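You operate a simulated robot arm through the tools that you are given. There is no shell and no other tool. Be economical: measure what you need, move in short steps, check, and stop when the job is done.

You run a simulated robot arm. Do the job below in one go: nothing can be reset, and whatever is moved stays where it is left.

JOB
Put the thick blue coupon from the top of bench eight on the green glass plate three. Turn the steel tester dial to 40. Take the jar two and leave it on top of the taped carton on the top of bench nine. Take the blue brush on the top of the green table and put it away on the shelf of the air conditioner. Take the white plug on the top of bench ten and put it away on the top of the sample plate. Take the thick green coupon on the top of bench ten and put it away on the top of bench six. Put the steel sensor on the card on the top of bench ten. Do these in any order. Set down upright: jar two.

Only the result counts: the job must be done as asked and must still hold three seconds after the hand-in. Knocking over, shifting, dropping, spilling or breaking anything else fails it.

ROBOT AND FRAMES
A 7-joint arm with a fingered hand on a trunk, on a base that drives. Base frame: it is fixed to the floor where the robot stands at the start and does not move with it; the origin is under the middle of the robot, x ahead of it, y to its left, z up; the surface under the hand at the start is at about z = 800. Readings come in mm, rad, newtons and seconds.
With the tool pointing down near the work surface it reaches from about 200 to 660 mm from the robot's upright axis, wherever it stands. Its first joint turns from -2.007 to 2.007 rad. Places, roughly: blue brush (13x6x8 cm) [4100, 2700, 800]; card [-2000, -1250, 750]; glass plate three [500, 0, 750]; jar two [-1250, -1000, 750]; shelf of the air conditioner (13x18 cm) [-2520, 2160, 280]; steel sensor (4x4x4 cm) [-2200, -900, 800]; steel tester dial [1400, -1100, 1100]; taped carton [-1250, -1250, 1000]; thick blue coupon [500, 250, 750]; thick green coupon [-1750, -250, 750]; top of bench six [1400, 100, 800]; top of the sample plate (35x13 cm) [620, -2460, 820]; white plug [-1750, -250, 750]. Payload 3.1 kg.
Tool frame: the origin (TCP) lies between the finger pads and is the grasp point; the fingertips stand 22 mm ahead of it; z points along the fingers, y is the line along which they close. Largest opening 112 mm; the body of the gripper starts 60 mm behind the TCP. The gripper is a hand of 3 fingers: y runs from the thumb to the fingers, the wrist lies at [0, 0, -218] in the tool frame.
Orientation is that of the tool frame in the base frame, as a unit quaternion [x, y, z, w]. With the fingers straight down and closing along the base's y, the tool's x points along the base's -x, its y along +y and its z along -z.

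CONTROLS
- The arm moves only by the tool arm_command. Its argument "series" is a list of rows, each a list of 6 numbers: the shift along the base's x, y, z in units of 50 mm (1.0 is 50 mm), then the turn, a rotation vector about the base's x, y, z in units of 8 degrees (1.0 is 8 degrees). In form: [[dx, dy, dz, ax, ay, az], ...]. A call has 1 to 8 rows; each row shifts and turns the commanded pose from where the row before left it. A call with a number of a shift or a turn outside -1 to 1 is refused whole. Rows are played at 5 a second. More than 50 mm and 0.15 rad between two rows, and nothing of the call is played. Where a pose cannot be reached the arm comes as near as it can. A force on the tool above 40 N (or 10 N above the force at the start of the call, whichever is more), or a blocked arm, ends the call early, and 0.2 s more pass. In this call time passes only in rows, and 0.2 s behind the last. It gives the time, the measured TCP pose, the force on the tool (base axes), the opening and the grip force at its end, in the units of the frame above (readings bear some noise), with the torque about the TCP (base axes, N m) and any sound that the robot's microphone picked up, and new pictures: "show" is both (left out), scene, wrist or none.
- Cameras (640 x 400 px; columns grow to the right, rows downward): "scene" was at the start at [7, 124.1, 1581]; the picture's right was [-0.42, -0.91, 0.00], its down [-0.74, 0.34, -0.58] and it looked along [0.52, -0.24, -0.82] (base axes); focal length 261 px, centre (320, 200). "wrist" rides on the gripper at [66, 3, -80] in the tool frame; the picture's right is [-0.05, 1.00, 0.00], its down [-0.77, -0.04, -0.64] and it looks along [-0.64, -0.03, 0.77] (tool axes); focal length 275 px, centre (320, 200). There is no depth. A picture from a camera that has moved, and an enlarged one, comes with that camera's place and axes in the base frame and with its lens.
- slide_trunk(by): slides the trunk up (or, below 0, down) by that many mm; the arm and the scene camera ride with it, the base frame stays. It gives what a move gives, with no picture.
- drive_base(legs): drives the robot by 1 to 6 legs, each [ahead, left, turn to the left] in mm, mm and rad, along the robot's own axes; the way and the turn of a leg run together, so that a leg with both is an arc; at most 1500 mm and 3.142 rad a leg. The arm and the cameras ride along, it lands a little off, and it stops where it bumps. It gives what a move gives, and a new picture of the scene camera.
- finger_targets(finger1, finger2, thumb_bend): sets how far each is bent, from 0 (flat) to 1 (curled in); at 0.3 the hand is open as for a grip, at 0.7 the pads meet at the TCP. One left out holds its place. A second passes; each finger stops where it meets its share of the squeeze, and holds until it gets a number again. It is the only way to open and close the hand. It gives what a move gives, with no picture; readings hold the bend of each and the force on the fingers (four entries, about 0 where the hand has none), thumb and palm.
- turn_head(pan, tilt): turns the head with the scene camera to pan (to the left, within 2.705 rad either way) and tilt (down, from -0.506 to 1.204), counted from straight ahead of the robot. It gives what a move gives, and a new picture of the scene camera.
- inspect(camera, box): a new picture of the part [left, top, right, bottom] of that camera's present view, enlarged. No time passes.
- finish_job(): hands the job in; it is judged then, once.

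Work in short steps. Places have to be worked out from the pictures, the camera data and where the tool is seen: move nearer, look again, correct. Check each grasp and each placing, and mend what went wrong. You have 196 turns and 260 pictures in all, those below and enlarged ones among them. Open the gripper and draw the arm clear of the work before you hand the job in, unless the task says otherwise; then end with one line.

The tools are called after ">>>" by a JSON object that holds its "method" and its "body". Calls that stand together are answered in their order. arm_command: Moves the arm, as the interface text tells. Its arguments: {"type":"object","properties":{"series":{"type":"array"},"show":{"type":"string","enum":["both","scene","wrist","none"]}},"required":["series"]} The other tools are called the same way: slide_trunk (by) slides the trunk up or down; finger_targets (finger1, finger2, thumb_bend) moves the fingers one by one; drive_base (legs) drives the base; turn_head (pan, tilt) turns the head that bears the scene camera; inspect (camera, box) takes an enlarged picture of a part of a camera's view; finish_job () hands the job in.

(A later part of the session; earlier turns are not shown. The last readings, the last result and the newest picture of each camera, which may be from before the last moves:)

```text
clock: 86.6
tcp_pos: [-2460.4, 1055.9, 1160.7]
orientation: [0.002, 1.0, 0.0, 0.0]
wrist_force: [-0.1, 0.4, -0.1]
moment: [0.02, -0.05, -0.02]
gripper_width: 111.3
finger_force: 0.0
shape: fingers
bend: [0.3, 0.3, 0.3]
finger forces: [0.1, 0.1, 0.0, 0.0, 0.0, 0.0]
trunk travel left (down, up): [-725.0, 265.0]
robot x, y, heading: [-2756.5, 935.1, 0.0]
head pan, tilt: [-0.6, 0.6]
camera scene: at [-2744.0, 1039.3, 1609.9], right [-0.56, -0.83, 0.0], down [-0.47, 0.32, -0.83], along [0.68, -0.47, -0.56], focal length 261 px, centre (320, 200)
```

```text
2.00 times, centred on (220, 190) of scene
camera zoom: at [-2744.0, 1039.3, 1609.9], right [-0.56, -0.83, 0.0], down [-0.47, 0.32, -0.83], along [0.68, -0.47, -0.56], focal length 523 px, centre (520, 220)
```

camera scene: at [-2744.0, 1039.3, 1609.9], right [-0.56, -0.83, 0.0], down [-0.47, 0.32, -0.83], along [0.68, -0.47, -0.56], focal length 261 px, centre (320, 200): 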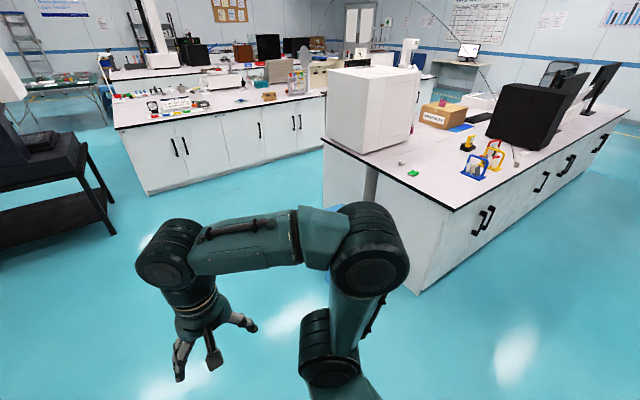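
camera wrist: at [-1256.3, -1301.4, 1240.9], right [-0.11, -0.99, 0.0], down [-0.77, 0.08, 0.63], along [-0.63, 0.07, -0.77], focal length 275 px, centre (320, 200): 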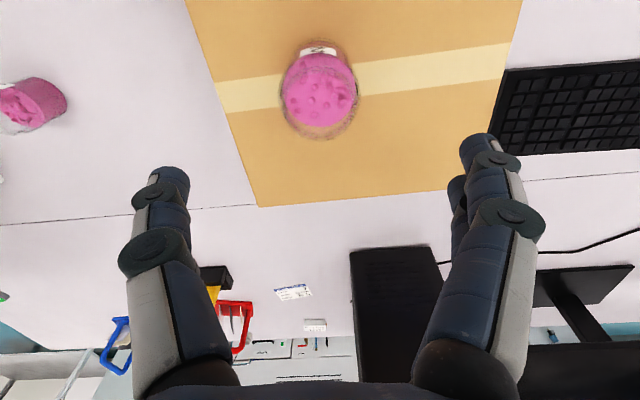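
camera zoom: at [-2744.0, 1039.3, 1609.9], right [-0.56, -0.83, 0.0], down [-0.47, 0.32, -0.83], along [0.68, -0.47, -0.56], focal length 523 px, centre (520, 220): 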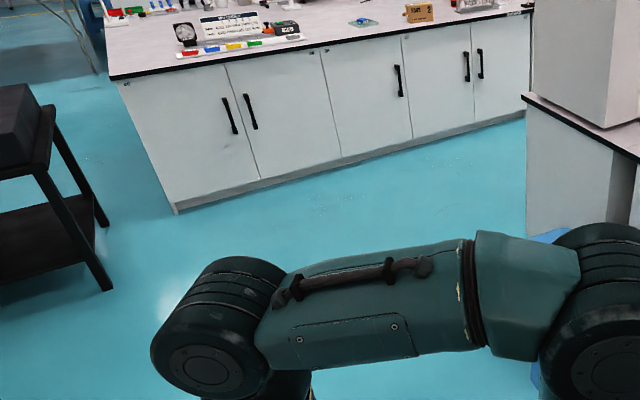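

The arm hides the stool. I'll drive nearer to the island's end, face it, and look again.

>>> {"method": "drive_base", "body": {"legs": [[600, -300, 0], [0, 0, -1.571]]}}

>>> {"method": "turn_head", "body": {"pan": 0.3, "tilt": 0.75}}

```text
clock: 94.1
tcp_pos: [-2040.6, 339.5, 1159.4]
orientation: [0.707, 0.707, 0.0, 0.0]
wrist_force: [-0.1, -0.2, 0.6]
moment: [-0.01, 0.01, 0.01]
gripper_width: 111.2
finger_force: 0.0
shape: fingers
bend: [0.3, 0.3, 0.3]
finger forces: [0.0, 0.1, 0.1, 0.0, 0.0, 0.0]
trunk travel left (down, up): [-725.0, 265.0]
robot x, y, heading: [-2162.9, 638.7, -1.571]
head pan, tilt: [-0.6, 0.6]
camera scene: at [-2057.6, 625.9, 1609.9], right [-0.83, 0.56, 0.0], down [0.32, 0.47, -0.83], along [-0.46, -0.68, -0.56], focal length 261 px, centre (320, 200)
```

scene: 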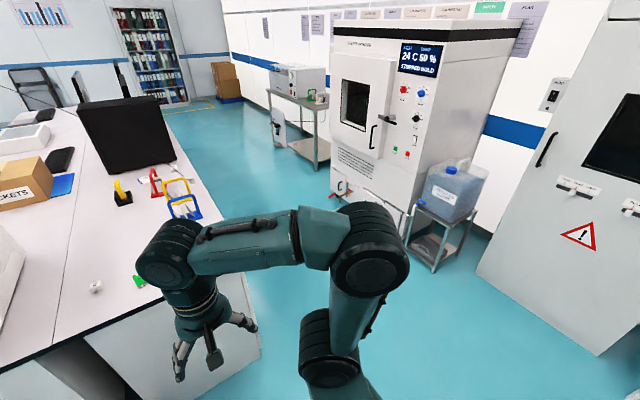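

```text
clock: 95.3
tcp_pos: [-2041.0, 338.5, 1160.4]
orientation: [0.707, 0.708, 0.0, 0.0]
wrist_force: [0.4, 0.3, 0.0]
moment: [-0.02, 0.0, -0.01]
gripper_width: 111.3
finger_force: 0.0
shape: fingers
bend: [0.3, 0.3, 0.3]
finger forces: [0.0, 0.0, 0.1, 0.0, 0.1, 0.0]
trunk travel left (down, up): [-725.0, 265.0]
robot x, y, heading: [-2162.4, 637.1, -1.565]
head pan, tilt: [0.3, 0.75]
camera scene: at [-1983.2, 620.1, 1597.1], right [-0.95, -0.3, 0.0], down [-0.2, 0.65, -0.73], along [0.22, -0.7, -0.68], focal length 261 px, centre (320, 200)
```

scene: 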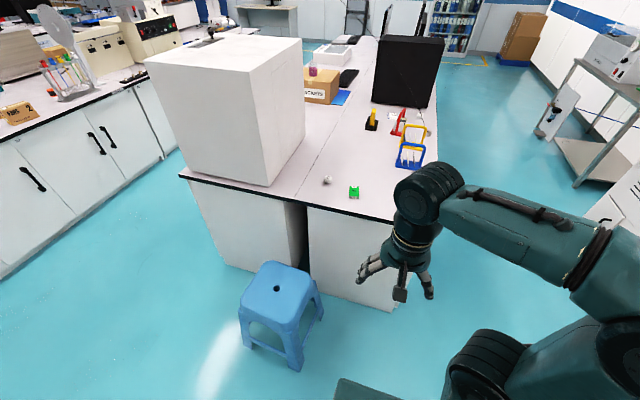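

The stool spans x -1790 to -1400, so standing at x about -2110 is clear of it. That keeps the plug (-1725, -330) and the green coupon (-1861, -288) in reach, so I'll drive up to the end.

>>> {"method": "drive_base", "body": {"legs": [[300, 50, 0], [205, 0, 0]]}}

>>> {"method": "inspect", "body": {"camera": "wrist", "box": [0, 0, 640, 400]}}

```text
clock: 98.6
tcp_pos: [-1987.6, -167.9, 1159.6]
orientation: [0.707, 0.708, -0.001, 0.0]
wrist_force: [0.0, 0.6, 1.1]
moment: [0.01, 0.0, 0.0]
gripper_width: 111.2
finger_force: 0.0
shape: fingers
bend: [0.3, 0.3, 0.3]
finger forces: [0.1, 0.1, 0.1, 0.0, 0.1, 0.0]
trunk travel left (down, up): [-725.0, 265.0]
robot x, y, heading: [-2108.0, 131.1, -1.569]
head pan, tilt: [0.3, 0.75]
camera scene: at [-1929.4, 112.6, 1597.0], right [-0.95, -0.3, 0.0], down [-0.21, 0.65, -0.73], along [0.22, -0.7, -0.68], focal length 261 px, centre (320, 200)
```

scene: 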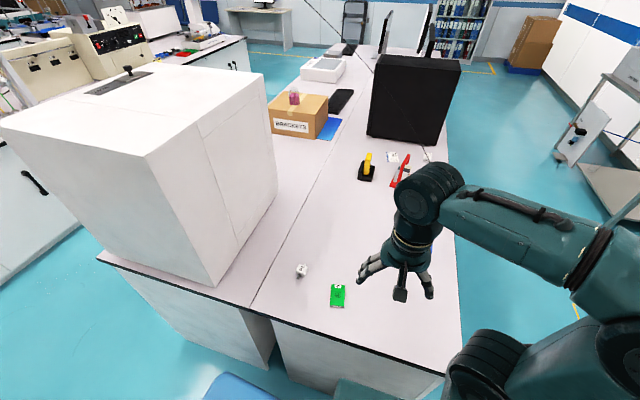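

```text
1.00 times, centred on (320, 200) of wrist (not enlarged: the box is as wide or as high as the picture)
camera zoom: at [-1984.3, -102.9, 1241.5], right [1.0, -0.05, 0.0], down [-0.04, -0.77, 0.64], along [-0.03, -0.64, -0.77], focal length 275 px, centre (320, 200)
```

zoom: 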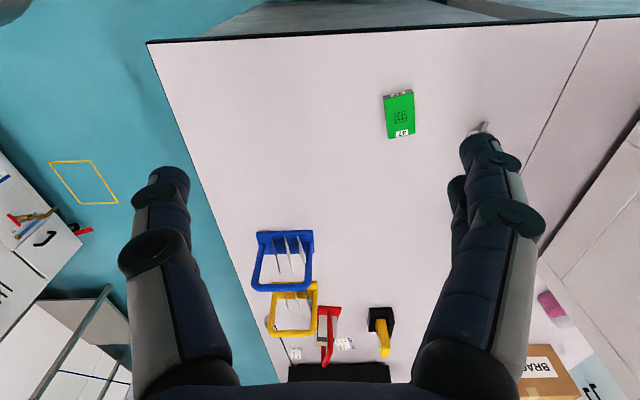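

I'll zoom on the plug and coupon for exact places.

>>> {"method": "inspect", "body": {"camera": "scene", "box": [260, 240, 380, 315]}}

>>> {"method": "inspect", "body": {"camera": "wrist", "box": [360, 60, 520, 160]}}

```text
5.33 times, centred on (320, 278) of scene
camera zoom: at [-1929.4, 112.6, 1597.0], right [-0.95, -0.3, 0.0], down [-0.21, 0.65, -0.73], along [0.22, -0.7, -0.68], focal length 1394 px, centre (320, -213)
```

zoom: 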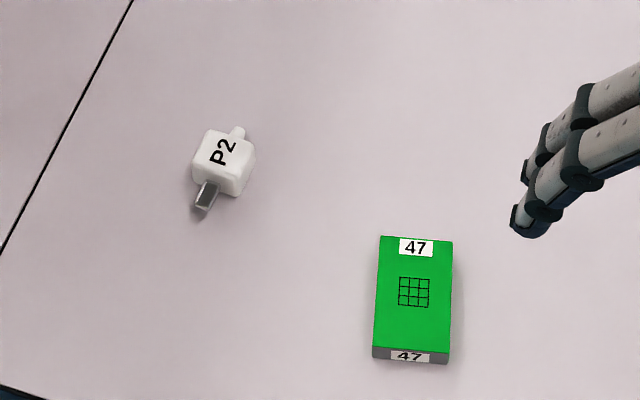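

```text
4.00 times, centred on (440, 110) of wrist
camera zoom: at [-1984.3, -102.9, 1241.5], right [1.0, -0.05, 0.0], down [-0.04, -0.77, 0.64], along [-0.03, -0.64, -0.77], focal length 1101 px, centre (-160, 560)
```

zoom: 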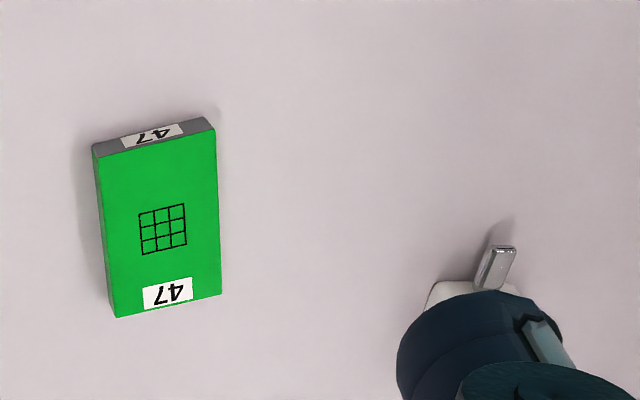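

The plug body is centred at about (-1725, -339) with its axis nearly along y, so the hand's x-closing suits it. I'll move above it.

>>> {"method": "arm_command", "body": {"series": [[0.657, -0.427, -0.575, 0, 0, 0], [0.657, -0.427, -0.575, 0, 0, 0], [0.657, -0.427, -0.575, 0, 0, 0], [0.657, -0.427, -0.575, 0, 0, 0], [0.657, -0.427, -0.575, 0, 0, 0], [0.657, -0.427, -0.575, 0, 0, 0], [0.657, -0.427, -0.575, 0, 0, 0], [0.657, -0.427, -0.575, 0, 0, -0.4]], "show": "wrist"}}

```text
clock: 100.4
tcp_pos: [-1722.7, -336.7, 930.3]
orientation: [0.727, 0.686, -0.001, -0.001]
wrist_force: [0.5, -0.3, 0.2]
moment: [0.02, 0.0, 0.01]
gripper_width: 111.3
finger_force: 0.0
shape: fingers
bend: [0.3, 0.3, 0.3]
finger forces: [0.0, 0.0, 0.1, 0.1, 0.0, 0.0]
trunk travel left (down, up): [-725.0, 265.0]
robot x, y, heading: [-2106.5, 130.6, -1.569]
head pan, tilt: [0.3, 0.75]
camera wrist: at [-1715.9, -273.6, 1011.0], right [0.99, -0.1, 0.0], down [-0.08, -0.77, 0.64], along [-0.07, -0.63, -0.77], focal length 275 px, centre (320, 200)
```

wrist: 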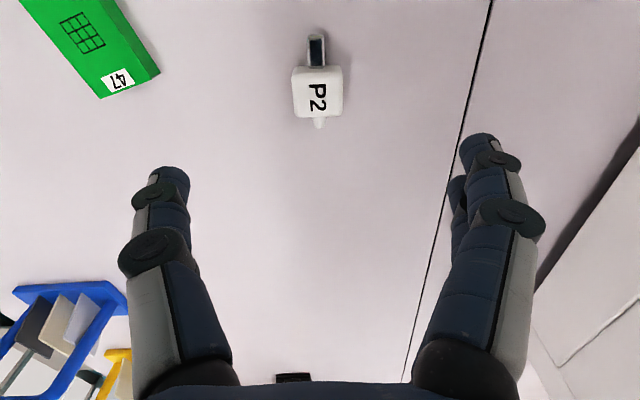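

The plug is right under the hand. I'll descend and grip it.

>>> {"method": "arm_command", "body": {"series": [[-0.03, 0.05, -0.9, 0, 0, 0], [0, 0, -0.7, 0, 0, 0], [0, 0, -0.46, 0, 0, 0]], "show": "none"}}

>>> {"method": "finger_targets", "body": {"finger1": 0.7, "finger2": 0.7, "thumb_bend": 0.7}}

>>> {"method": "arm_command", "body": {"series": [[0, 0, 0.5, 0, 0, 0], [0, 0, 0.9, 0, 0, 0], [0, 0, 0.9, 0, 0, 0]], "show": "wrist"}}

```text
clock: 101.2
tcp_pos: [-1724.9, -335.6, 827.9]
orientation: [0.726, 0.687, -0.001, 0.001]
wrist_force: [-0.4, -0.5, -0.4]
moment: [0.02, -0.01, 0.02]
gripper_width: 111.3
finger_force: 0.0
shape: fingers
bend: [0.3, 0.3, 0.3]
finger forces: [0.1, 0.1, 0.0, 0.0, 0.1, 0.0]
trunk travel left (down, up): [-725.0, 265.0]
robot x, y, heading: [-2108.8, 129.7, -1.563]
head pan, tilt: [0.3, 0.75]
```

```text
clock: 102.2
tcp_pos: [-1725.5, -335.8, 829.3]
orientation: [0.726, 0.687, 0.0, 0.0]
wrist_force: [-0.4, 0.1, 0.5]
moment: [0.0, 0.02, 0.02]
gripper_width: 29.4
finger_force: 12.5
shape: fingers
bend: [0.61, 0.61, 0.63]
finger forces: [6.0, 5.9, 0.1, 0.0, 12.0, 0.0]
trunk travel left (down, up): [-725.0, 265.0]
robot x, y, heading: [-2108.2, 132.0, -1.565]
head pan, tilt: [0.3, 0.75]
```

```text
clock: 103.0
tcp_pos: [-1724.9, -334.3, 944.1]
orientation: [0.727, 0.687, 0.001, 0.0]
wrist_force: [-0.6, 1.0, 0.0]
moment: [-0.01, -0.05, -0.04]
gripper_width: 29.6
finger_force: 12.4
shape: fingers
bend: [0.61, 0.61, 0.63]
finger forces: [6.0, 6.0, 0.0, 0.0, 12.0, 0.0]
trunk travel left (down, up): [-725.0, 265.0]
robot x, y, heading: [-2104.1, 129.9, -1.565]
head pan, tilt: [0.3, 0.75]
camera wrist: at [-1719.2, -270.4, 1025.2], right [0.99, -0.1, 0.0], down [-0.08, -0.77, 0.64], along [-0.07, -0.63, -0.77], focal length 275 px, centre (320, 200)
```

wrist: 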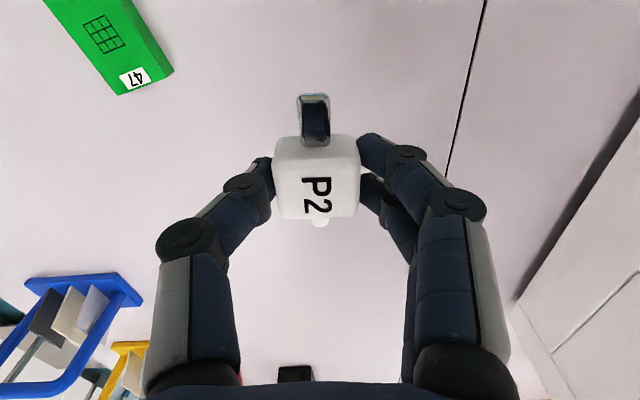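

The plug is held. I'll retract the arm and drive via the island's end into the aisle, toward the sample plate at the far end of bench eight.

>>> {"method": "arm_command", "body": {"series": [[-0.657, 0.427, 0.54, 0, 0, 0], [-0.657, 0.427, 0.54, 0, 0, 0], [-0.657, 0.427, 0.54, 0, 0, 0], [-0.657, 0.427, 0.54, 0, 0, 0], [-0.657, 0.427, 0.54, 0, 0, 0], [-0.657, 0.427, 0.54, 0, 0, 0], [-0.657, 0.427, 0.54, 0, 0, 0], [-0.657, 0.427, 0.54, 0, 0, 0]], "show": "none"}}

>>> {"method": "drive_base", "body": {"legs": [[-520, 0, 0], [0, 0, 1.565], [1500, 0, 0], [230, 0, 0], [0, -1100, 0], [0, -1100, 0]]}}

>>> {"method": "turn_head", "body": {"pan": -0.8, "tilt": 0.6}}

```text
clock: 104.8
tcp_pos: [-1991.6, -164.1, 1160.0]
orientation: [0.727, 0.687, 0.001, 0.002]
wrist_force: [0.3, -0.5, -0.9]
moment: [0.01, -0.04, 0.03]
gripper_width: 29.2
finger_force: 12.2
shape: fingers
bend: [0.61, 0.61, 0.63]
finger forces: [5.8, 5.9, 0.0, 0.0, 11.8, 0.0]
trunk travel left (down, up): [-725.0, 265.0]
robot x, y, heading: [-2106.7, 128.4, -1.568]
head pan, tilt: [0.3, 0.75]
```

```text
clock: 130.6
tcp_pos: [-29.3, -1382.4, 1158.6]
orientation: [0.021, 1.0, 0.0, 0.001]
wrist_force: [-0.1, 0.0, -0.1]
moment: [0.01, 0.01, 0.01]
gripper_width: 28.6
finger_force: 11.9
shape: fingers
bend: [0.61, 0.61, 0.63]
finger forces: [5.8, 5.7, 0.0, 0.0, 11.7, 0.1]
trunk travel left (down, up): [-725.0, 265.0]
robot x, y, heading: [-326.5, -1503.2, 0.024]
head pan, tilt: [0.3, 0.75]
camera scene: at [-305.0, -1325.5, 1597.1], right [0.31, -0.95, 0.0], down [-0.65, -0.21, -0.73], along [0.69, 0.23, -0.68], focal length 261 px, centre (320, 200)
```

scene: 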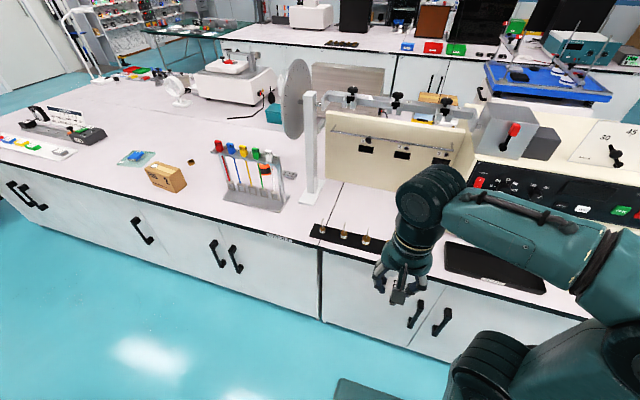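

```text
clock: 131.9
tcp_pos: [-28.9, -1382.3, 1159.5]
orientation: [0.021, 1.0, 0.0, 0.001]
wrist_force: [-0.2, 0.5, 0.4]
moment: [-0.03, 0.0, 0.02]
gripper_width: 28.9
finger_force: 11.4
shape: fingers
bend: [0.61, 0.61, 0.63]
finger forces: [5.8, 5.8, 0.0, 0.1, 11.8, 0.0]
trunk travel left (down, up): [-725.0, 265.0]
robot x, y, heading: [-323.6, -1507.8, 0.012]
head pan, tilt: [-0.799, 0.6]
camera scene: at [-320.7, -1413.3, 1609.9], right [-0.7, -0.71, 0.0], down [-0.4, 0.4, -0.83], along [0.59, -0.58, -0.57], focal length 261 px, centre (320, 200)
```

scene: 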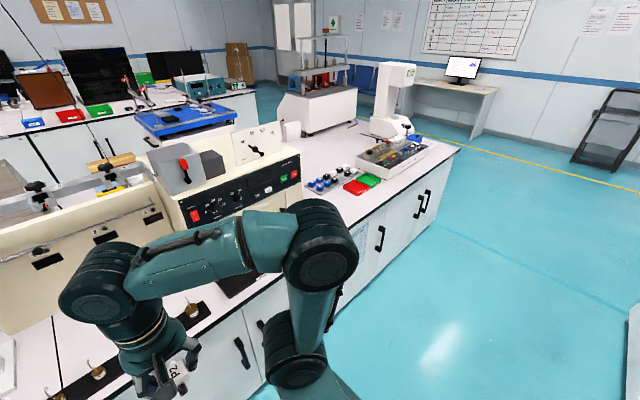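

The plug is still held. Red and green items and a microscope stand near (460, -2490), so I'll drive further along for a closer look.

>>> {"method": "drive_base", "body": {"legs": [[0, -860, -0.012]]}}

>>> {"method": "turn_head", "body": {"pan": -0.1, "tilt": 0.7}}

```text
clock: 136.4
tcp_pos: [-14.9, -2239.7, 1158.9]
orientation: [0.023, 1.0, 0.0, 0.0]
wrist_force: [-0.4, -0.1, 0.4]
moment: [-0.02, 0.01, 0.0]
gripper_width: 29.2
finger_force: 11.1
shape: fingers
bend: [0.61, 0.61, 0.63]
finger forces: [5.7, 5.7, 0.0, 0.2, 11.7, 0.0]
trunk travel left (down, up): [-725.0, 265.0]
robot x, y, heading: [-310.8, -2359.4, 0.015]
head pan, tilt: [-0.799, 0.6]
camera scene: at [-305.6, -2269.4, 1610.0], right [-0.71, -0.71, 0.0], down [-0.4, 0.4, -0.82], along [0.58, -0.58, -0.57], focal length 261 px, centre (320, 200)
```

scene: 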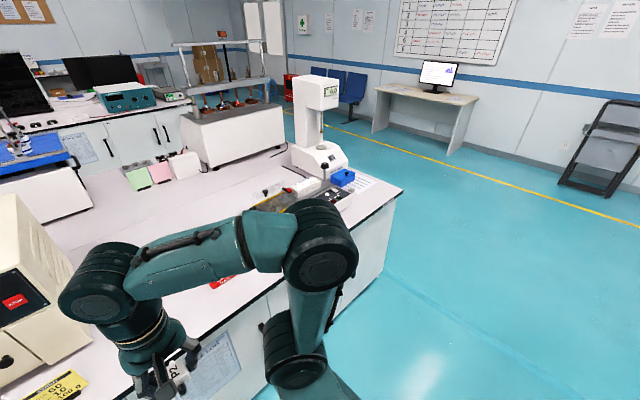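

```text
clock: 137.5
tcp_pos: [-13.2, -2237.8, 1159.2]
orientation: [0.024, 1.0, 0.001, 0.0]
wrist_force: [1.3, -0.4, 0.0]
moment: [-0.01, -0.02, 0.0]
gripper_width: 29.0
finger_force: 11.8
shape: fingers
bend: [0.61, 0.61, 0.63]
finger forces: [5.8, 5.9, 0.0, 0.0, 11.7, 0.0]
trunk travel left (down, up): [-725.0, 265.0]
robot x, y, heading: [-309.1, -2360.3, 0.016]
head pan, tilt: [-0.099, 0.7]
camera scene: at [-283.5, -2213.9, 1601.3], right [-0.09, -1.0, 0.0], down [-0.64, 0.06, -0.77], along [0.76, -0.07, -0.64], focal length 261 px, centre (320, 200)
```

scene: 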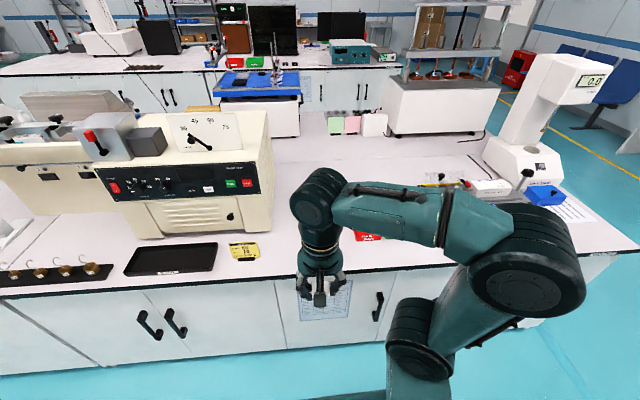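

The arm hides the spot where the sample plate should be. I'll use the wrist view and an earlier head angle.

>>> {"method": "inspect", "body": {"camera": "wrist", "box": [0, 0, 640, 400]}}

>>> {"method": "drive_base", "body": {"legs": [[0, -350, -0.016]]}}

>>> {"method": "turn_head", "body": {"pan": 0.1, "tilt": 0.75}}

```text
1.00 times, centred on (320, 200) of wrist (not enlarged: the box is as wide or as high as the picture)
camera zoom: at [-80.1, -2233.8, 1240.2], right [0.09, 1.0, 0.0], down [0.77, -0.07, 0.64], along [0.63, -0.06, -0.77], focal length 275 px, centre (320, 200)
```

zoom: 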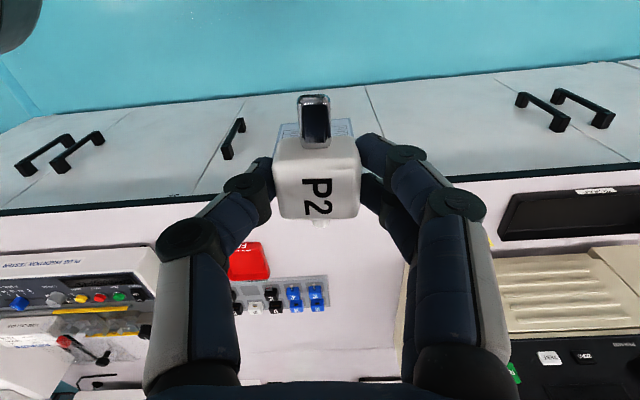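

```text
clock: 139.8
tcp_pos: [-9.6, -2591.4, 1158.9]
orientation: [0.032, 0.999, 0.0, 0.0]
wrist_force: [-0.4, 0.0, -1.0]
moment: [0.02, 0.04, 0.0]
gripper_width: 29.1
finger_force: 11.3
shape: fingers
bend: [0.61, 0.61, 0.63]
finger forces: [5.8, 5.8, 0.0, 0.1, 11.8, 0.1]
trunk travel left (down, up): [-725.0, 265.0]
robot x, y, heading: [-308.5, -2706.6, -0.009]
head pan, tilt: [-0.099, 0.7]
camera scene: at [-278.9, -2561.9, 1601.4], right [-0.1, -0.99, 0.0], down [-0.64, 0.06, -0.76], along [0.76, -0.08, -0.64], focal length 261 px, centre (320, 200)
```

scene: 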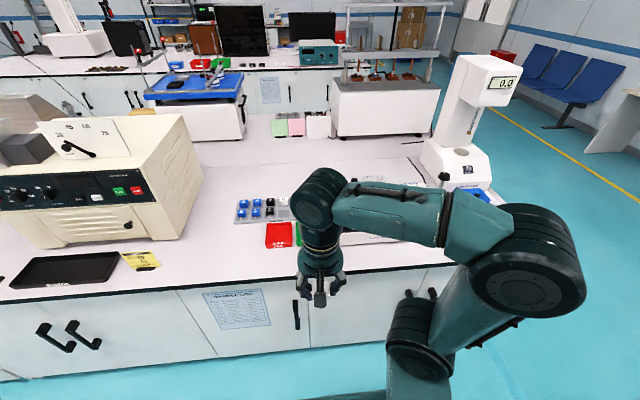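

```text
clock: 140.5
tcp_pos: [-9.8, -2589.7, 1158.5]
orientation: [0.031, 1.0, 0.001, 0.001]
wrist_force: [1.7, 0.3, -0.2]
moment: [0.0, 0.0, -0.01]
gripper_width: 29.2
finger_force: 11.9
shape: fingers
bend: [0.61, 0.61, 0.63]
finger forces: [5.9, 5.8, 0.0, 0.1, 11.8, 0.0]
trunk travel left (down, up): [-725.0, 265.0]
robot x, y, heading: [-305.0, -2707.1, -0.001]
head pan, tilt: [0.099, 0.75]
camera scene: at [-280.9, -2544.4, 1597.1], right [0.1, -1.0, 0.0], down [-0.68, -0.07, -0.73], along [0.73, 0.07, -0.68], focal length 261 px, centre (320, 200)
```

scene: 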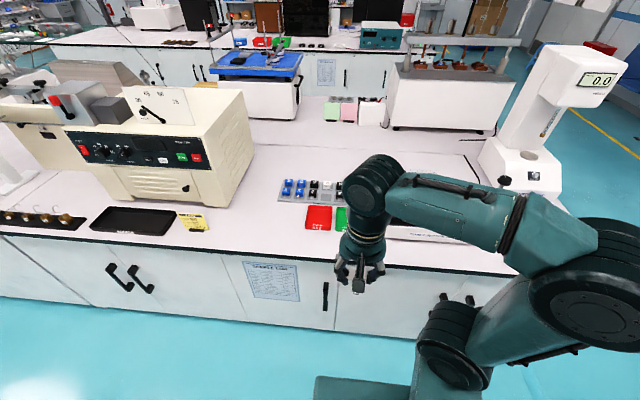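

The grey plate holding blue and black plugs at around (315, 190) must be the sample plate. I'll zoom in.

>>> {"method": "inspect", "body": {"camera": "scene", "box": [260, 160, 420, 260]}}

```text
4.00 times, centred on (340, 210) of scene
camera zoom: at [-280.9, -2544.4, 1597.1], right [0.1, -1.0, 0.0], down [-0.68, -0.07, -0.73], along [0.73, 0.07, -0.68], focal length 1045 px, centre (240, 160)
```

zoom: 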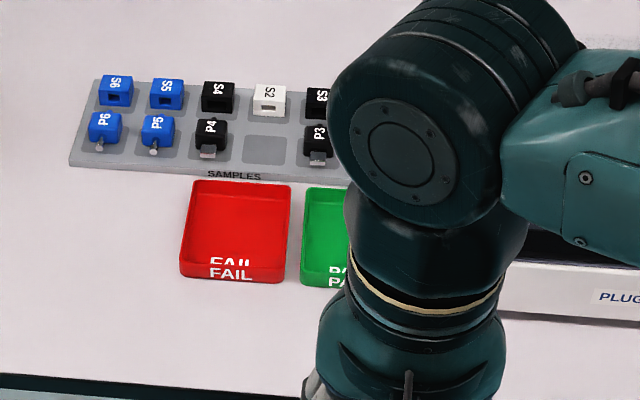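

P2's empty slot is between P4 and P3, at about (576, -2488), with its neighbours' prongs facing the aisle just as P2's does in my hand. I'll drive up to the bench so the slot is in reach.

>>> {"method": "drive_base", "body": {"legs": [[290, 145, 0]]}}

>>> {"method": "arm_command", "body": {"series": [[0.9, -0.2, 0, 0, 0, 0.45], [0.9, -0.2, 0, 0, 0, 0], [0.9, -0.1, 0, 0, 0, 0], [0.9, 0, 0, 0, 0, 0], [0, 0, -0.9, 0, 0, 0], [0, 0, -0.9, 0, 0, 0], [0, 0, -0.9, 0, 0, 0]], "show": "both"}}

```text
clock: 142.6
tcp_pos: [280.7, -2442.8, 1159.4]
orientation: [0.029, 1.0, 0.0, 0.0]
wrist_force: [1.2, 0.7, -1.3]
moment: [-0.01, 0.0, 0.0]
gripper_width: 29.2
finger_force: 11.9
shape: fingers
bend: [0.61, 0.61, 0.63]
finger forces: [5.9, 5.7, 0.0, 0.0, 11.8, 0.0]
trunk travel left (down, up): [-725.0, 265.0]
robot x, y, heading: [-15.0, -2560.3, 0.005]
head pan, tilt: [0.099, 0.75]
camera scene: at [9.5, -2398.1, 1597.0], right [0.1, -0.99, 0.0], down [-0.68, -0.07, -0.73], along [0.73, 0.07, -0.68], focal length 261 px, centre (320, 200)
```

scene: 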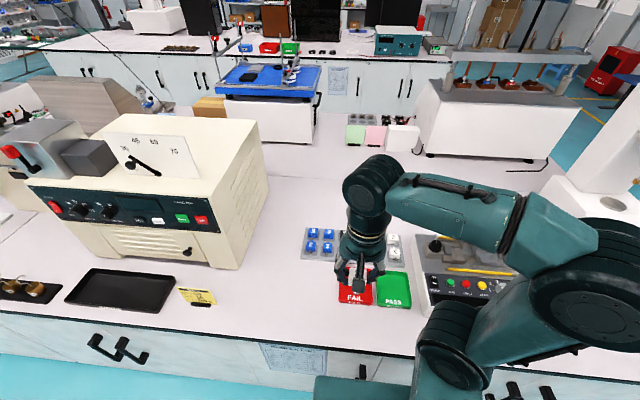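

```text
clock: 144.2
tcp_pos: [460.5, -2467.0, 1023.0]
orientation: [-0.001, 1.0, 0.0, 0.0]
wrist_force: [0.7, -0.5, -0.5]
moment: [-0.02, 0.01, 0.0]
gripper_width: 28.8
finger_force: 12.0
shape: fingers
bend: [0.61, 0.61, 0.63]
finger forces: [5.7, 5.8, 0.1, 0.0, 11.5, 0.0]
trunk travel left (down, up): [-725.0, 265.0]
robot x, y, heading: [-13.7, -2558.2, 0.004]
head pan, tilt: [0.099, 0.75]
camera scene: at [9.7, -2398.1, 1597.0], right [0.1, -0.99, 0.0], down [-0.68, -0.07, -0.73], along [0.73, 0.07, -0.68], focal length 261 px, centre (320, 200)
camera wrist: at [393.8, -2466.0, 1104.7], right [0.04, 1.0, 0.0], down [0.77, -0.03, 0.64], along [0.64, -0.03, -0.77], focal length 275 px, centre (320, 200)
```

scene: 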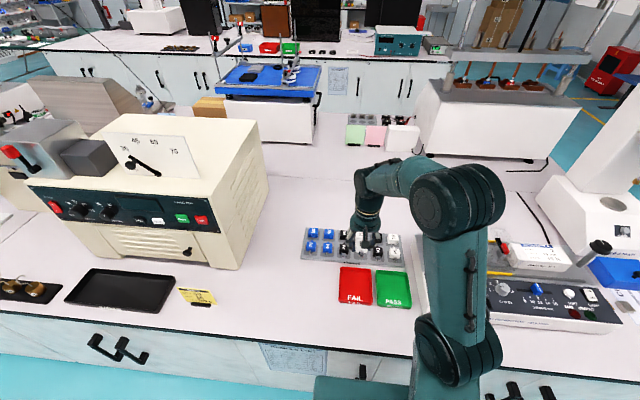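
wrist: 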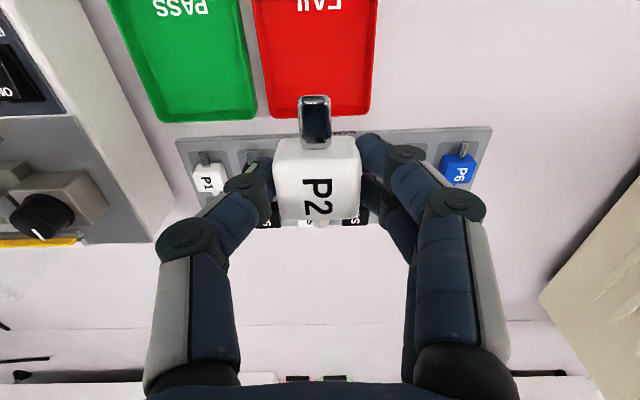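

The slot works out to (580, -2489) from the plate's corners. I'll move above it at z 900 and check.

>>> {"method": "arm_command", "body": {"series": [[0.8, -0.15, 0, 0, 0, 0], [0.8, -0.15, 0, 0, 0, 0], [0.79, -0.14, 0, 0, 0, 0], [0, 0, -0.9, 0, 0, 0], [0, 0, -0.9, 0, 0, 0], [0, 0, -0.6, 0, 0, 0]], "show": "both"}}

>>> {"method": "inspect", "body": {"camera": "scene", "box": [290, 200, 430, 288]}}

```text
clock: 145.6
tcp_pos: [580.9, -2490.0, 903.7]
orientation: [-0.002, 1.0, -0.001, 0.0]
wrist_force: [-0.3, 0.7, 0.0]
moment: [0.0, 0.03, -0.01]
gripper_width: 28.8
finger_force: 11.7
shape: fingers
bend: [0.61, 0.62, 0.63]
finger forces: [5.7, 5.7, 0.0, 0.1, 11.5, 0.0]
trunk travel left (down, up): [-725.0, 265.0]
robot x, y, heading: [-12.8, -2560.8, -0.0]
head pan, tilt: [0.099, 0.75]
camera scene: at [9.4, -2398.3, 1597.1], right [0.1, -0.99, 0.0], down [-0.68, -0.07, -0.73], along [0.73, 0.07, -0.68], focal length 261 px, centre (320, 200)
camera wrist: at [514.5, -2488.5, 985.2], right [0.04, 1.0, 0.0], down [0.77, -0.03, 0.64], along [0.64, -0.03, -0.77], focal length 275 px, centre (320, 200)
```

scene: 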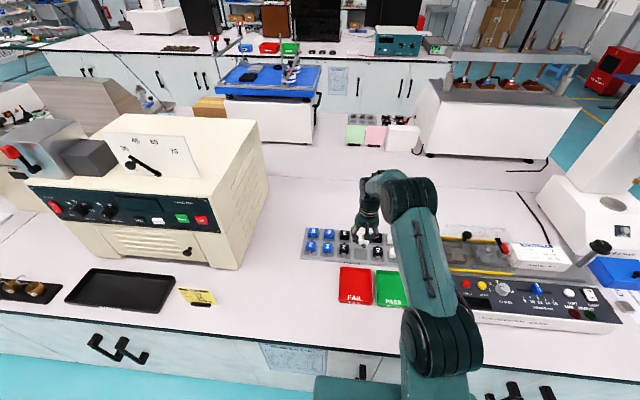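
wrist: 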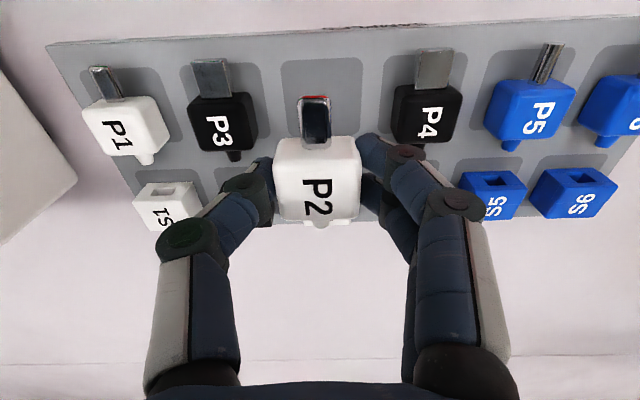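

```text
4.55 times, centred on (360, 244) of scene
camera zoom: at [9.4, -2398.3, 1597.1], right [0.1, -0.99, 0.0], down [-0.68, -0.07, -0.73], along [0.73, 0.07, -0.68], focal length 1188 px, centre (138, 0)
```

zoom: 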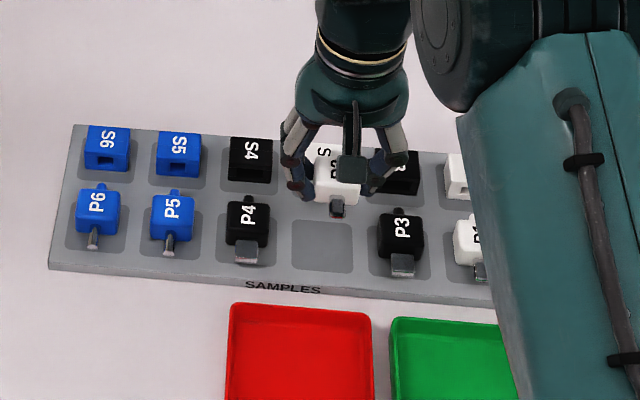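

P2 is exactly between P3 and P4. I'll lower it to just above the plate, then down to contact.

>>> {"method": "arm_command", "body": {"series": [[-0.03, 0, -0.6, 0, 0, 0], [0, 0, -0.3, 0, 0, 0], [0, 0, -0.12, 0, 0, 0], [0, 0, -0.08, 0, 0, 0]], "show": "wrist"}}

```text
clock: 146.6
tcp_pos: [578.7, -2489.5, 848.7]
orientation: [-0.002, 1.0, 0.001, 0.001]
wrist_force: [0.3, 0.4, 0.4]
moment: [0.0, -0.01, -0.02]
gripper_width: 28.8
finger_force: 11.2
shape: fingers
bend: [0.61, 0.62, 0.63]
finger forces: [5.6, 5.7, 0.0, 0.0, 11.4, 0.1]
trunk travel left (down, up): [-725.0, 265.0]
robot x, y, heading: [-18.0, -2558.7, 0.006]
head pan, tilt: [0.099, 0.75]
camera wrist: at [512.2, -2488.5, 930.3], right [0.04, 1.0, 0.0], down [0.77, -0.03, 0.64], along [0.64, -0.03, -0.77], focal length 275 px, centre (320, 200)
```

wrist: 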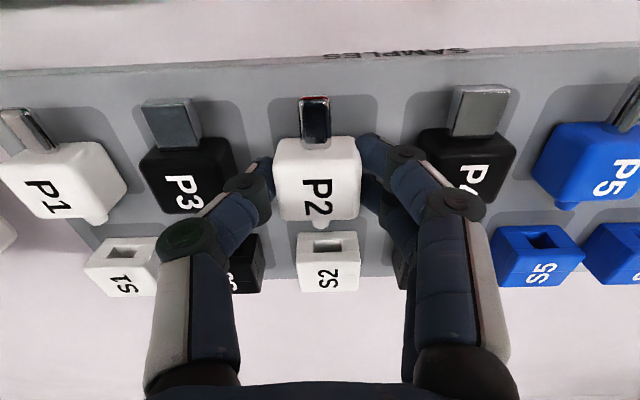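

There is no contact yet, so I'll step down in small rows.

>>> {"method": "arm_command", "body": {"series": [[0, 0, -0.05, 0, 0, 0], [0, 0, -0.05, 0, 0, 0]], "show": "none"}}

>>> {"method": "arm_command", "body": {"series": [[0, 0, -0.05, 0, 0, 0]], "show": "none"}}

```text
clock: 147.2
tcp_pos: [578.5, -2489.7, 843.7]
orientation: [-0.003, 1.0, 0.0, 0.0]
wrist_force: [0.0, 0.4, -0.1]
moment: [0.01, 0.0, 0.01]
gripper_width: 28.7
finger_force: 11.4
shape: fingers
bend: [0.61, 0.62, 0.63]
finger forces: [5.7, 5.7, 0.0, 0.0, 11.6, 0.0]
trunk travel left (down, up): [-725.0, 265.0]
robot x, y, heading: [-16.6, -2562.6, 0.006]
head pan, tilt: [0.099, 0.75]
```

```text
clock: 147.6
tcp_pos: [578.8, -2491.1, 841.8]
orientation: [-0.002, 1.0, 0.0, 0.0]
wrist_force: [0.4, -1.4, 0.6]
moment: [-0.02, 0.01, 0.01]
gripper_width: 28.9
finger_force: 12.3
shape: fingers
bend: [0.61, 0.62, 0.63]
finger forces: [5.7, 5.6, 0.0, 0.1, 11.5, 0.0]
trunk travel left (down, up): [-725.0, 265.0]
robot x, y, heading: [-13.8, -2560.2, 0.004]
head pan, tilt: [0.099, 0.75]
```

>>> {"method": "arm_command", "body": {"series": [[0, 0, -0.05, 0, 0, 0]], "show": "none"}}

>>> {"method": "arm_command", "body": {"series": [[0, 0, -0.04, 0, 0, 0]], "show": "wrist"}}

```text
clock: 148.0
tcp_pos: [578.3, -2491.1, 839.8]
orientation: [-0.002, 1.0, 0.0, 0.001]
wrist_force: [-0.1, 0.4, 0.0]
moment: [-0.02, -0.04, 0.01]
gripper_width: 28.6
finger_force: 11.1
shape: fingers
bend: [0.61, 0.62, 0.64]
finger forces: [5.9, 6.0, 0.1, 0.1, 11.7, 0.0]
trunk travel left (down, up): [-725.0, 265.0]
robot x, y, heading: [-13.4, -2564.0, 0.002]
head pan, tilt: [0.099, 0.75]
```

```text
clock: 148.4
tcp_pos: [578.4, -2490.7, 837.3]
orientation: [-0.002, 1.0, 0.0, 0.001]
wrist_force: [0.3, 0.4, 9.5]
moment: [0.05, 0.02, 0.01]
gripper_width: 28.7
finger_force: 14.7
shape: fingers
bend: [0.62, 0.62, 0.64]
finger forces: [9.1, 7.2, 0.0, 0.0, 13.1, 0.0]
trunk travel left (down, up): [-725.0, 265.0]
robot x, y, heading: [-12.1, -2560.4, -0.001]
head pan, tilt: [0.099, 0.75]
camera wrist: at [511.5, -2488.7, 919.2], right [0.04, 1.0, 0.0], down [0.77, -0.03, 0.64], along [0.64, -0.03, -0.77], focal length 275 px, centre (320, 200)
```

wrist: 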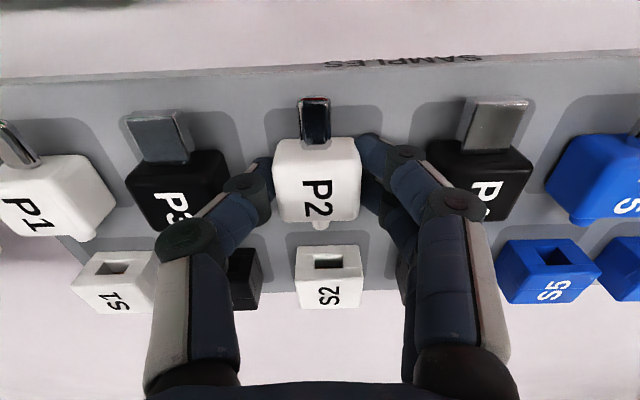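

It has made contact at 9.5 N. I'll open only slightly, since the neighbouring plugs are close, and rise straight up.

>>> {"method": "finger_targets", "body": {"finger1": 0.57, "finger2": 0.57, "thumb_bend": 0.58}}

>>> {"method": "arm_command", "body": {"series": [[0, 0, 0.3, 0, 0, 0], [0, 0, 0.8, 0, 0, 0], [0, 0, 0.95, 0, 0, 0], [0, 0, 0.95, 0, 0, 0]], "show": "wrist"}}

```text
clock: 149.4
tcp_pos: [576.9, -2491.2, 838.9]
orientation: [-0.001, 1.0, 0.001, 0.003]
wrist_force: [10.1, -0.7, 25.7]
moment: [-0.13, -0.19, 0.01]
gripper_width: 32.1
finger_force: 13.5
shape: fingers
bend: [0.59, 0.58, 0.58]
finger forces: [6.5, 5.3, 0.1, 0.1, 14.9, 0.1]
trunk travel left (down, up): [-725.0, 265.0]
robot x, y, heading: [-12.0, -2559.4, -0.002]
head pan, tilt: [0.099, 0.75]
```

```text
clock: 150.4
tcp_pos: [576.6, -2490.8, 988.4]
orientation: [-0.001, 1.0, 0.0, 0.0]
wrist_force: [0.0, -0.1, 0.1]
moment: [0.05, -0.03, -0.04]
gripper_width: 36.1
finger_force: 0.1
shape: fingers
bend: [0.56, 0.56, 0.57]
finger forces: [0.1, 0.0, 0.0, 0.0, 0.0, 0.0]
trunk travel left (down, up): [-725.0, 265.0]
robot x, y, heading: [-12.7, -2562.6, 0.001]
head pan, tilt: [0.099, 0.75]
camera wrist: at [510.8, -2488.8, 1068.8], right [0.04, 1.0, 0.0], down [0.77, -0.03, 0.64], along [0.64, -0.03, -0.77], focal length 275 px, centre (320, 200)
```

wrist: 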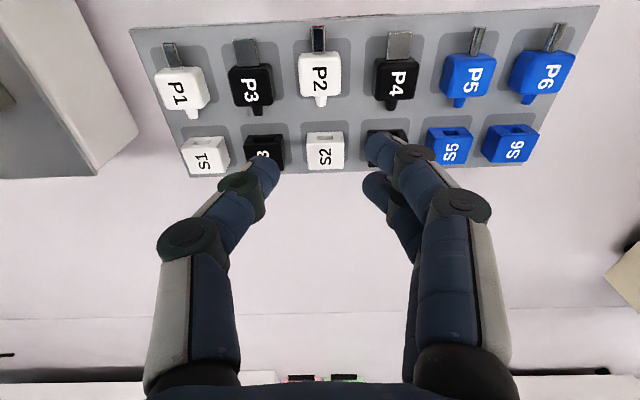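

P2 sits in its slot and its neighbours and the plate haven't moved. I'll tuck the arm and drive back around to the bench ten side for the sensor and card.

>>> {"method": "arm_command", "body": {"series": [[-0.8, 0.1, 0.5, 0, 0, 0], [-0.8, 0.1, 0.5, 0, 0, 0], [-0.8, 0.1, 0.5, 0, 0, 0], [-0.8, 0.1, 0.5, 0, 0, 0], [-0.8, 0.1, 0.5, 0, 0, 0], [-0.8, 0.1, 0.5, 0, 0, 0], [-0.8, 0.1, 0.4, 0, 0, 0]], "show": "none"}}

>>> {"method": "finger_targets", "body": {"finger1": 0.3, "finger2": 0.3, "thumb_bend": 0.3}}

>>> {"method": "drive_base", "body": {"legs": [[-350, 0, 0], [0, 1500, 0], [0, 1500, 0], [0, 450, 0], [-1500, 0, 0], [-900, 0, 0]]}}

```text
clock: 152.0
tcp_pos: [299.1, -2457.5, 1159.0]
orientation: [0.0, 1.0, 0.001, 0.001]
wrist_force: [-1.0, -0.6, -0.2]
moment: [0.03, -0.01, -0.01]
gripper_width: 36.4
finger_force: 0.1
shape: fingers
bend: [0.56, 0.56, 0.57]
finger forces: [0.0, 0.1, 0.1, 0.0, 0.0, 0.0]
trunk travel left (down, up): [-725.0, 265.0]
robot x, y, heading: [-14.9, -2563.1, 0.001]
head pan, tilt: [0.099, 0.75]
```

```text
clock: 153.0
tcp_pos: [299.1, -2455.7, 1157.8]
orientation: [-0.001, 1.0, -0.001, 0.001]
wrist_force: [-0.1, -0.3, -0.1]
moment: [-0.01, 0.0, 0.0]
gripper_width: 111.3
finger_force: 0.2
shape: fingers
bend: [0.3, 0.3, 0.3]
finger forces: [0.0, 0.1, 0.0, 0.1, 0.1, 0.1]
trunk travel left (down, up): [-725.0, 265.0]
robot x, y, heading: [-14.0, -2561.3, 0.008]
head pan, tilt: [0.099, 0.75]
```

```text
clock: 183.1
tcp_pos: [-2431.4, 1015.2, 1157.3]
orientation: [-0.003, 1.0, 0.001, 0.002]
wrist_force: [-0.1, -0.4, -0.5]
moment: [-0.02, 0.02, -0.02]
gripper_width: 111.5
finger_force: 0.2
shape: fingers
bend: [0.3, 0.3, 0.3]
finger forces: [0.0, 0.0, 0.1, 0.1, 0.0, 0.0]
trunk travel left (down, up): [-725.0, 265.0]
robot x, y, heading: [-2742.5, 909.6, 0.005]
head pan, tilt: [0.099, 0.75]
camera scene: at [-2721.6, 1073.0, 1597.1], right [0.1, -0.99, 0.0], down [-0.68, -0.07, -0.73], along [0.73, 0.08, -0.68], focal length 261 px, centre (320, 200)
```

scene: 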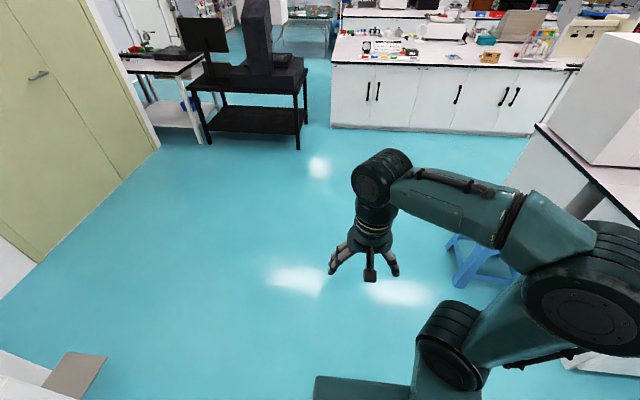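

I'll continue along the bench ten side to about y -1000 and look at it.

>>> {"method": "drive_base", "body": {"legs": [[0, -1000, 0], [0, -950, 0]]}}

>>> {"method": "turn_head", "body": {"pan": 0.0, "tilt": 0.7}}

```text
clock: 192.9
tcp_pos: [-2434.8, -943.9, 1157.3]
orientation: [0.001, 1.0, 0.0, 0.001]
wrist_force: [0.5, -1.2, 0.2]
moment: [0.05, 0.0, 0.03]
gripper_width: 111.1
finger_force: 0.1
shape: fingers
bend: [0.3, 0.3, 0.3]
finger forces: [0.0, 0.1, 0.1, 0.1, 0.0, 0.0]
trunk travel left (down, up): [-725.0, 265.0]
robot x, y, heading: [-2747.6, -1043.7, -0.003]
head pan, tilt: [0.099, 0.75]
camera scene: at [-2724.6, -884.9, 1597.1], right [0.1, -1.0, 0.0], down [-0.68, -0.07, -0.73], along [0.73, 0.07, -0.68], focal length 261 px, centre (320, 200)
```

scene: 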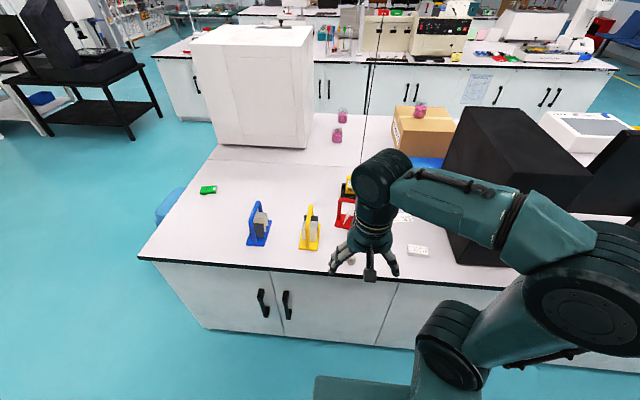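

```text
clock: 193.5
tcp_pos: [-2434.8, -943.7, 1157.6]
orientation: [0.002, 1.0, 0.0, 0.002]
wrist_force: [-0.2, 0.2, -0.6]
moment: [0.03, 0.01, -0.01]
gripper_width: 111.0
finger_force: 0.0
shape: fingers
bend: [0.3, 0.3, 0.3]
finger forces: [0.0, 0.0, 0.0, 0.0, 0.1, 0.1]
trunk travel left (down, up): [-725.0, 265.0]
robot x, y, heading: [-2749.8, -1047.0, -0.003]
head pan, tilt: [0.0, 0.7]
camera scene: at [-2722.2, -892.7, 1601.3], right [0.0, -1.0, 0.0], down [-0.64, 0.0, -0.76], along [0.76, 0.0, -0.64], focal length 261 px, centre (320, 200)
```

scene: 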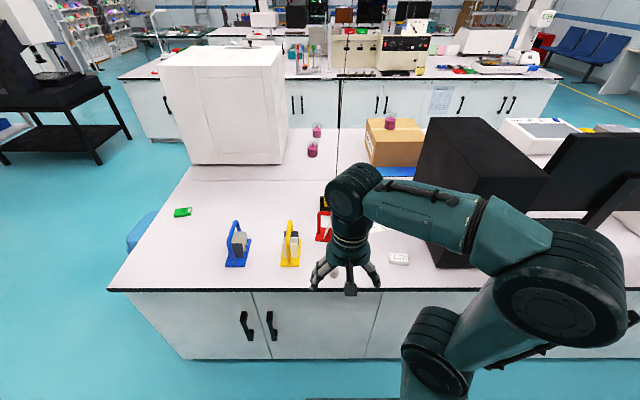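

I'll use the wrist camera and a zoom to find the sensor and card behind the hand.

>>> {"method": "inspect", "body": {"camera": "wrist", "box": [0, 0, 640, 400]}}

>>> {"method": "inspect", "body": {"camera": "scene", "box": [270, 190, 430, 290]}}

```text
1.00 times, centred on (320, 200) of wrist (not enlarged: the box is as wide or as high as the picture)
camera zoom: at [-2501.1, -941.5, 1238.9], right [0.05, 1.0, 0.0], down [0.77, -0.04, 0.64], along [0.64, -0.03, -0.77], focal length 275 px, centre (320, 200)
```

zoom: 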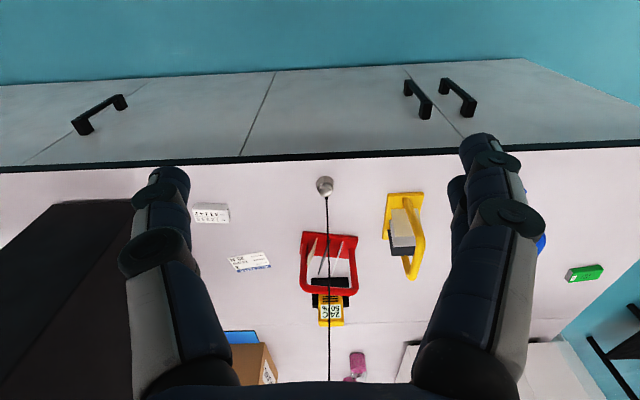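

```text
4.00 times, centred on (350, 240) of scene
camera zoom: at [-2722.2, -892.7, 1601.3], right [0.0, -1.0, 0.0], down [-0.64, 0.0, -0.76], along [0.76, 0.0, -0.64], focal length 1045 px, centre (200, 40)
```

zoom: 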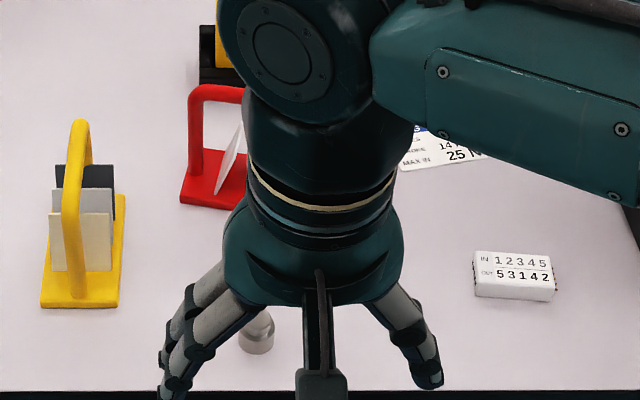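

The steel sensor is at about (-2185, -947), near the bench edge, with a cable rising away from it toward +x. The card is near (-1939, -1150). I'll drive up so both are in reach.

>>> {"method": "drive_base", "body": {"legs": [[240, -60, 0.003]]}}

>>> {"method": "inspect", "body": {"camera": "wrist", "box": [0, 0, 640, 400]}}

```text
clock: 195.3
tcp_pos: [-2194.5, -1004.8, 1158.1]
orientation: [0.002, 1.0, 0.0, 0.0]
wrist_force: [0.2, 0.1, 0.1]
moment: [0.0, 0.06, -0.01]
gripper_width: 111.0
finger_force: 0.0
shape: fingers
bend: [0.3, 0.3, 0.3]
finger forces: [0.0, 0.1, 0.0, 0.0, 0.0, 0.0]
trunk travel left (down, up): [-725.0, 265.0]
robot x, y, heading: [-2510.8, -1107.2, -0.001]
head pan, tilt: [0.0, 0.7]
camera scene: at [-2481.8, -953.9, 1601.3], right [0.0, -1.0, 0.0], down [-0.64, 0.0, -0.76], along [0.76, 0.0, -0.64], focal length 261 px, centre (320, 200)
```

scene: 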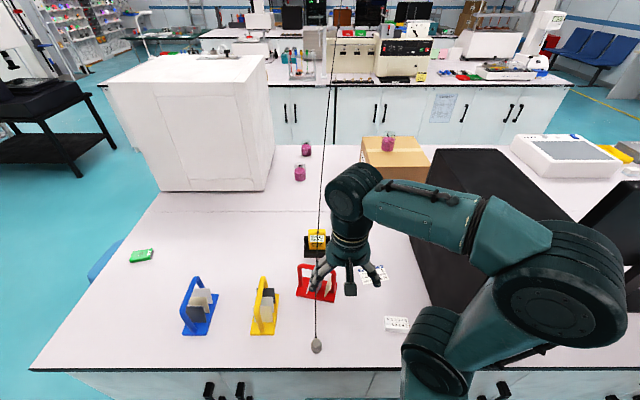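

```text
1.00 times, centred on (320, 200) of wrist (not enlarged: the box is as wide or as high as the picture)
camera zoom: at [-2261.0, -1002.4, 1238.7], right [0.05, 1.0, 0.0], down [0.77, -0.04, 0.64], along [0.64, -0.03, -0.77], focal length 275 px, centre (320, 200)
```

zoom: 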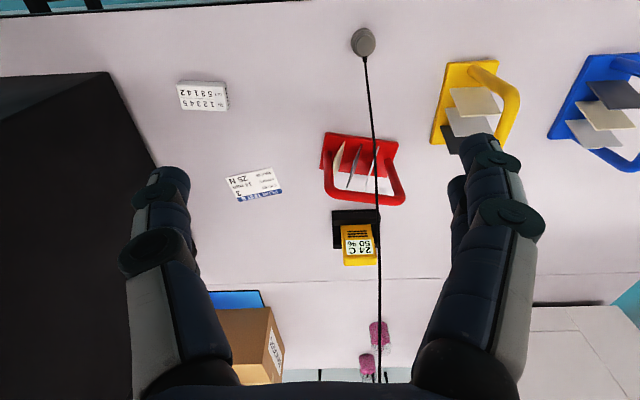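

I'll zoom on the sensor and card.

>>> {"method": "inspect", "body": {"camera": "wrist", "box": [220, 10, 420, 210]}}

>>> {"method": "inspect", "body": {"camera": "scene", "box": [280, 300, 360, 360]}}

```text
2.00 times, centred on (320, 110) of wrist
camera zoom: at [-2261.0, -1002.4, 1238.7], right [0.05, 1.0, 0.0], down [0.77, -0.04, 0.64], along [0.64, -0.03, -0.77], focal length 551 px, centre (320, 380)
```

zoom: 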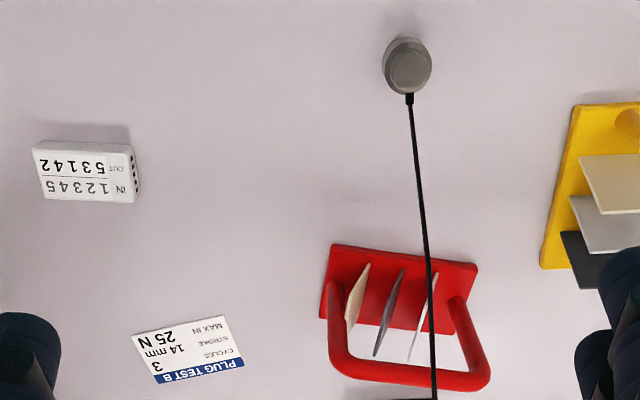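

```text
6.67 times, centred on (320, 330) of scene
camera zoom: at [-2481.8, -953.9, 1601.3], right [0.0, -1.0, 0.0], down [-0.64, 0.0, -0.76], along [0.76, 0.0, -0.64], focal length 1742 px, centre (320, -667)
```

zoom: 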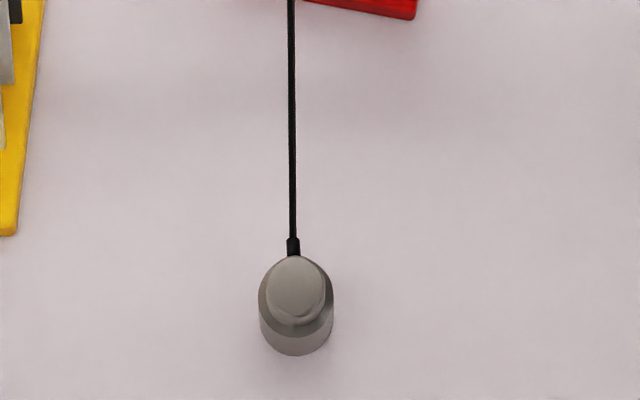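

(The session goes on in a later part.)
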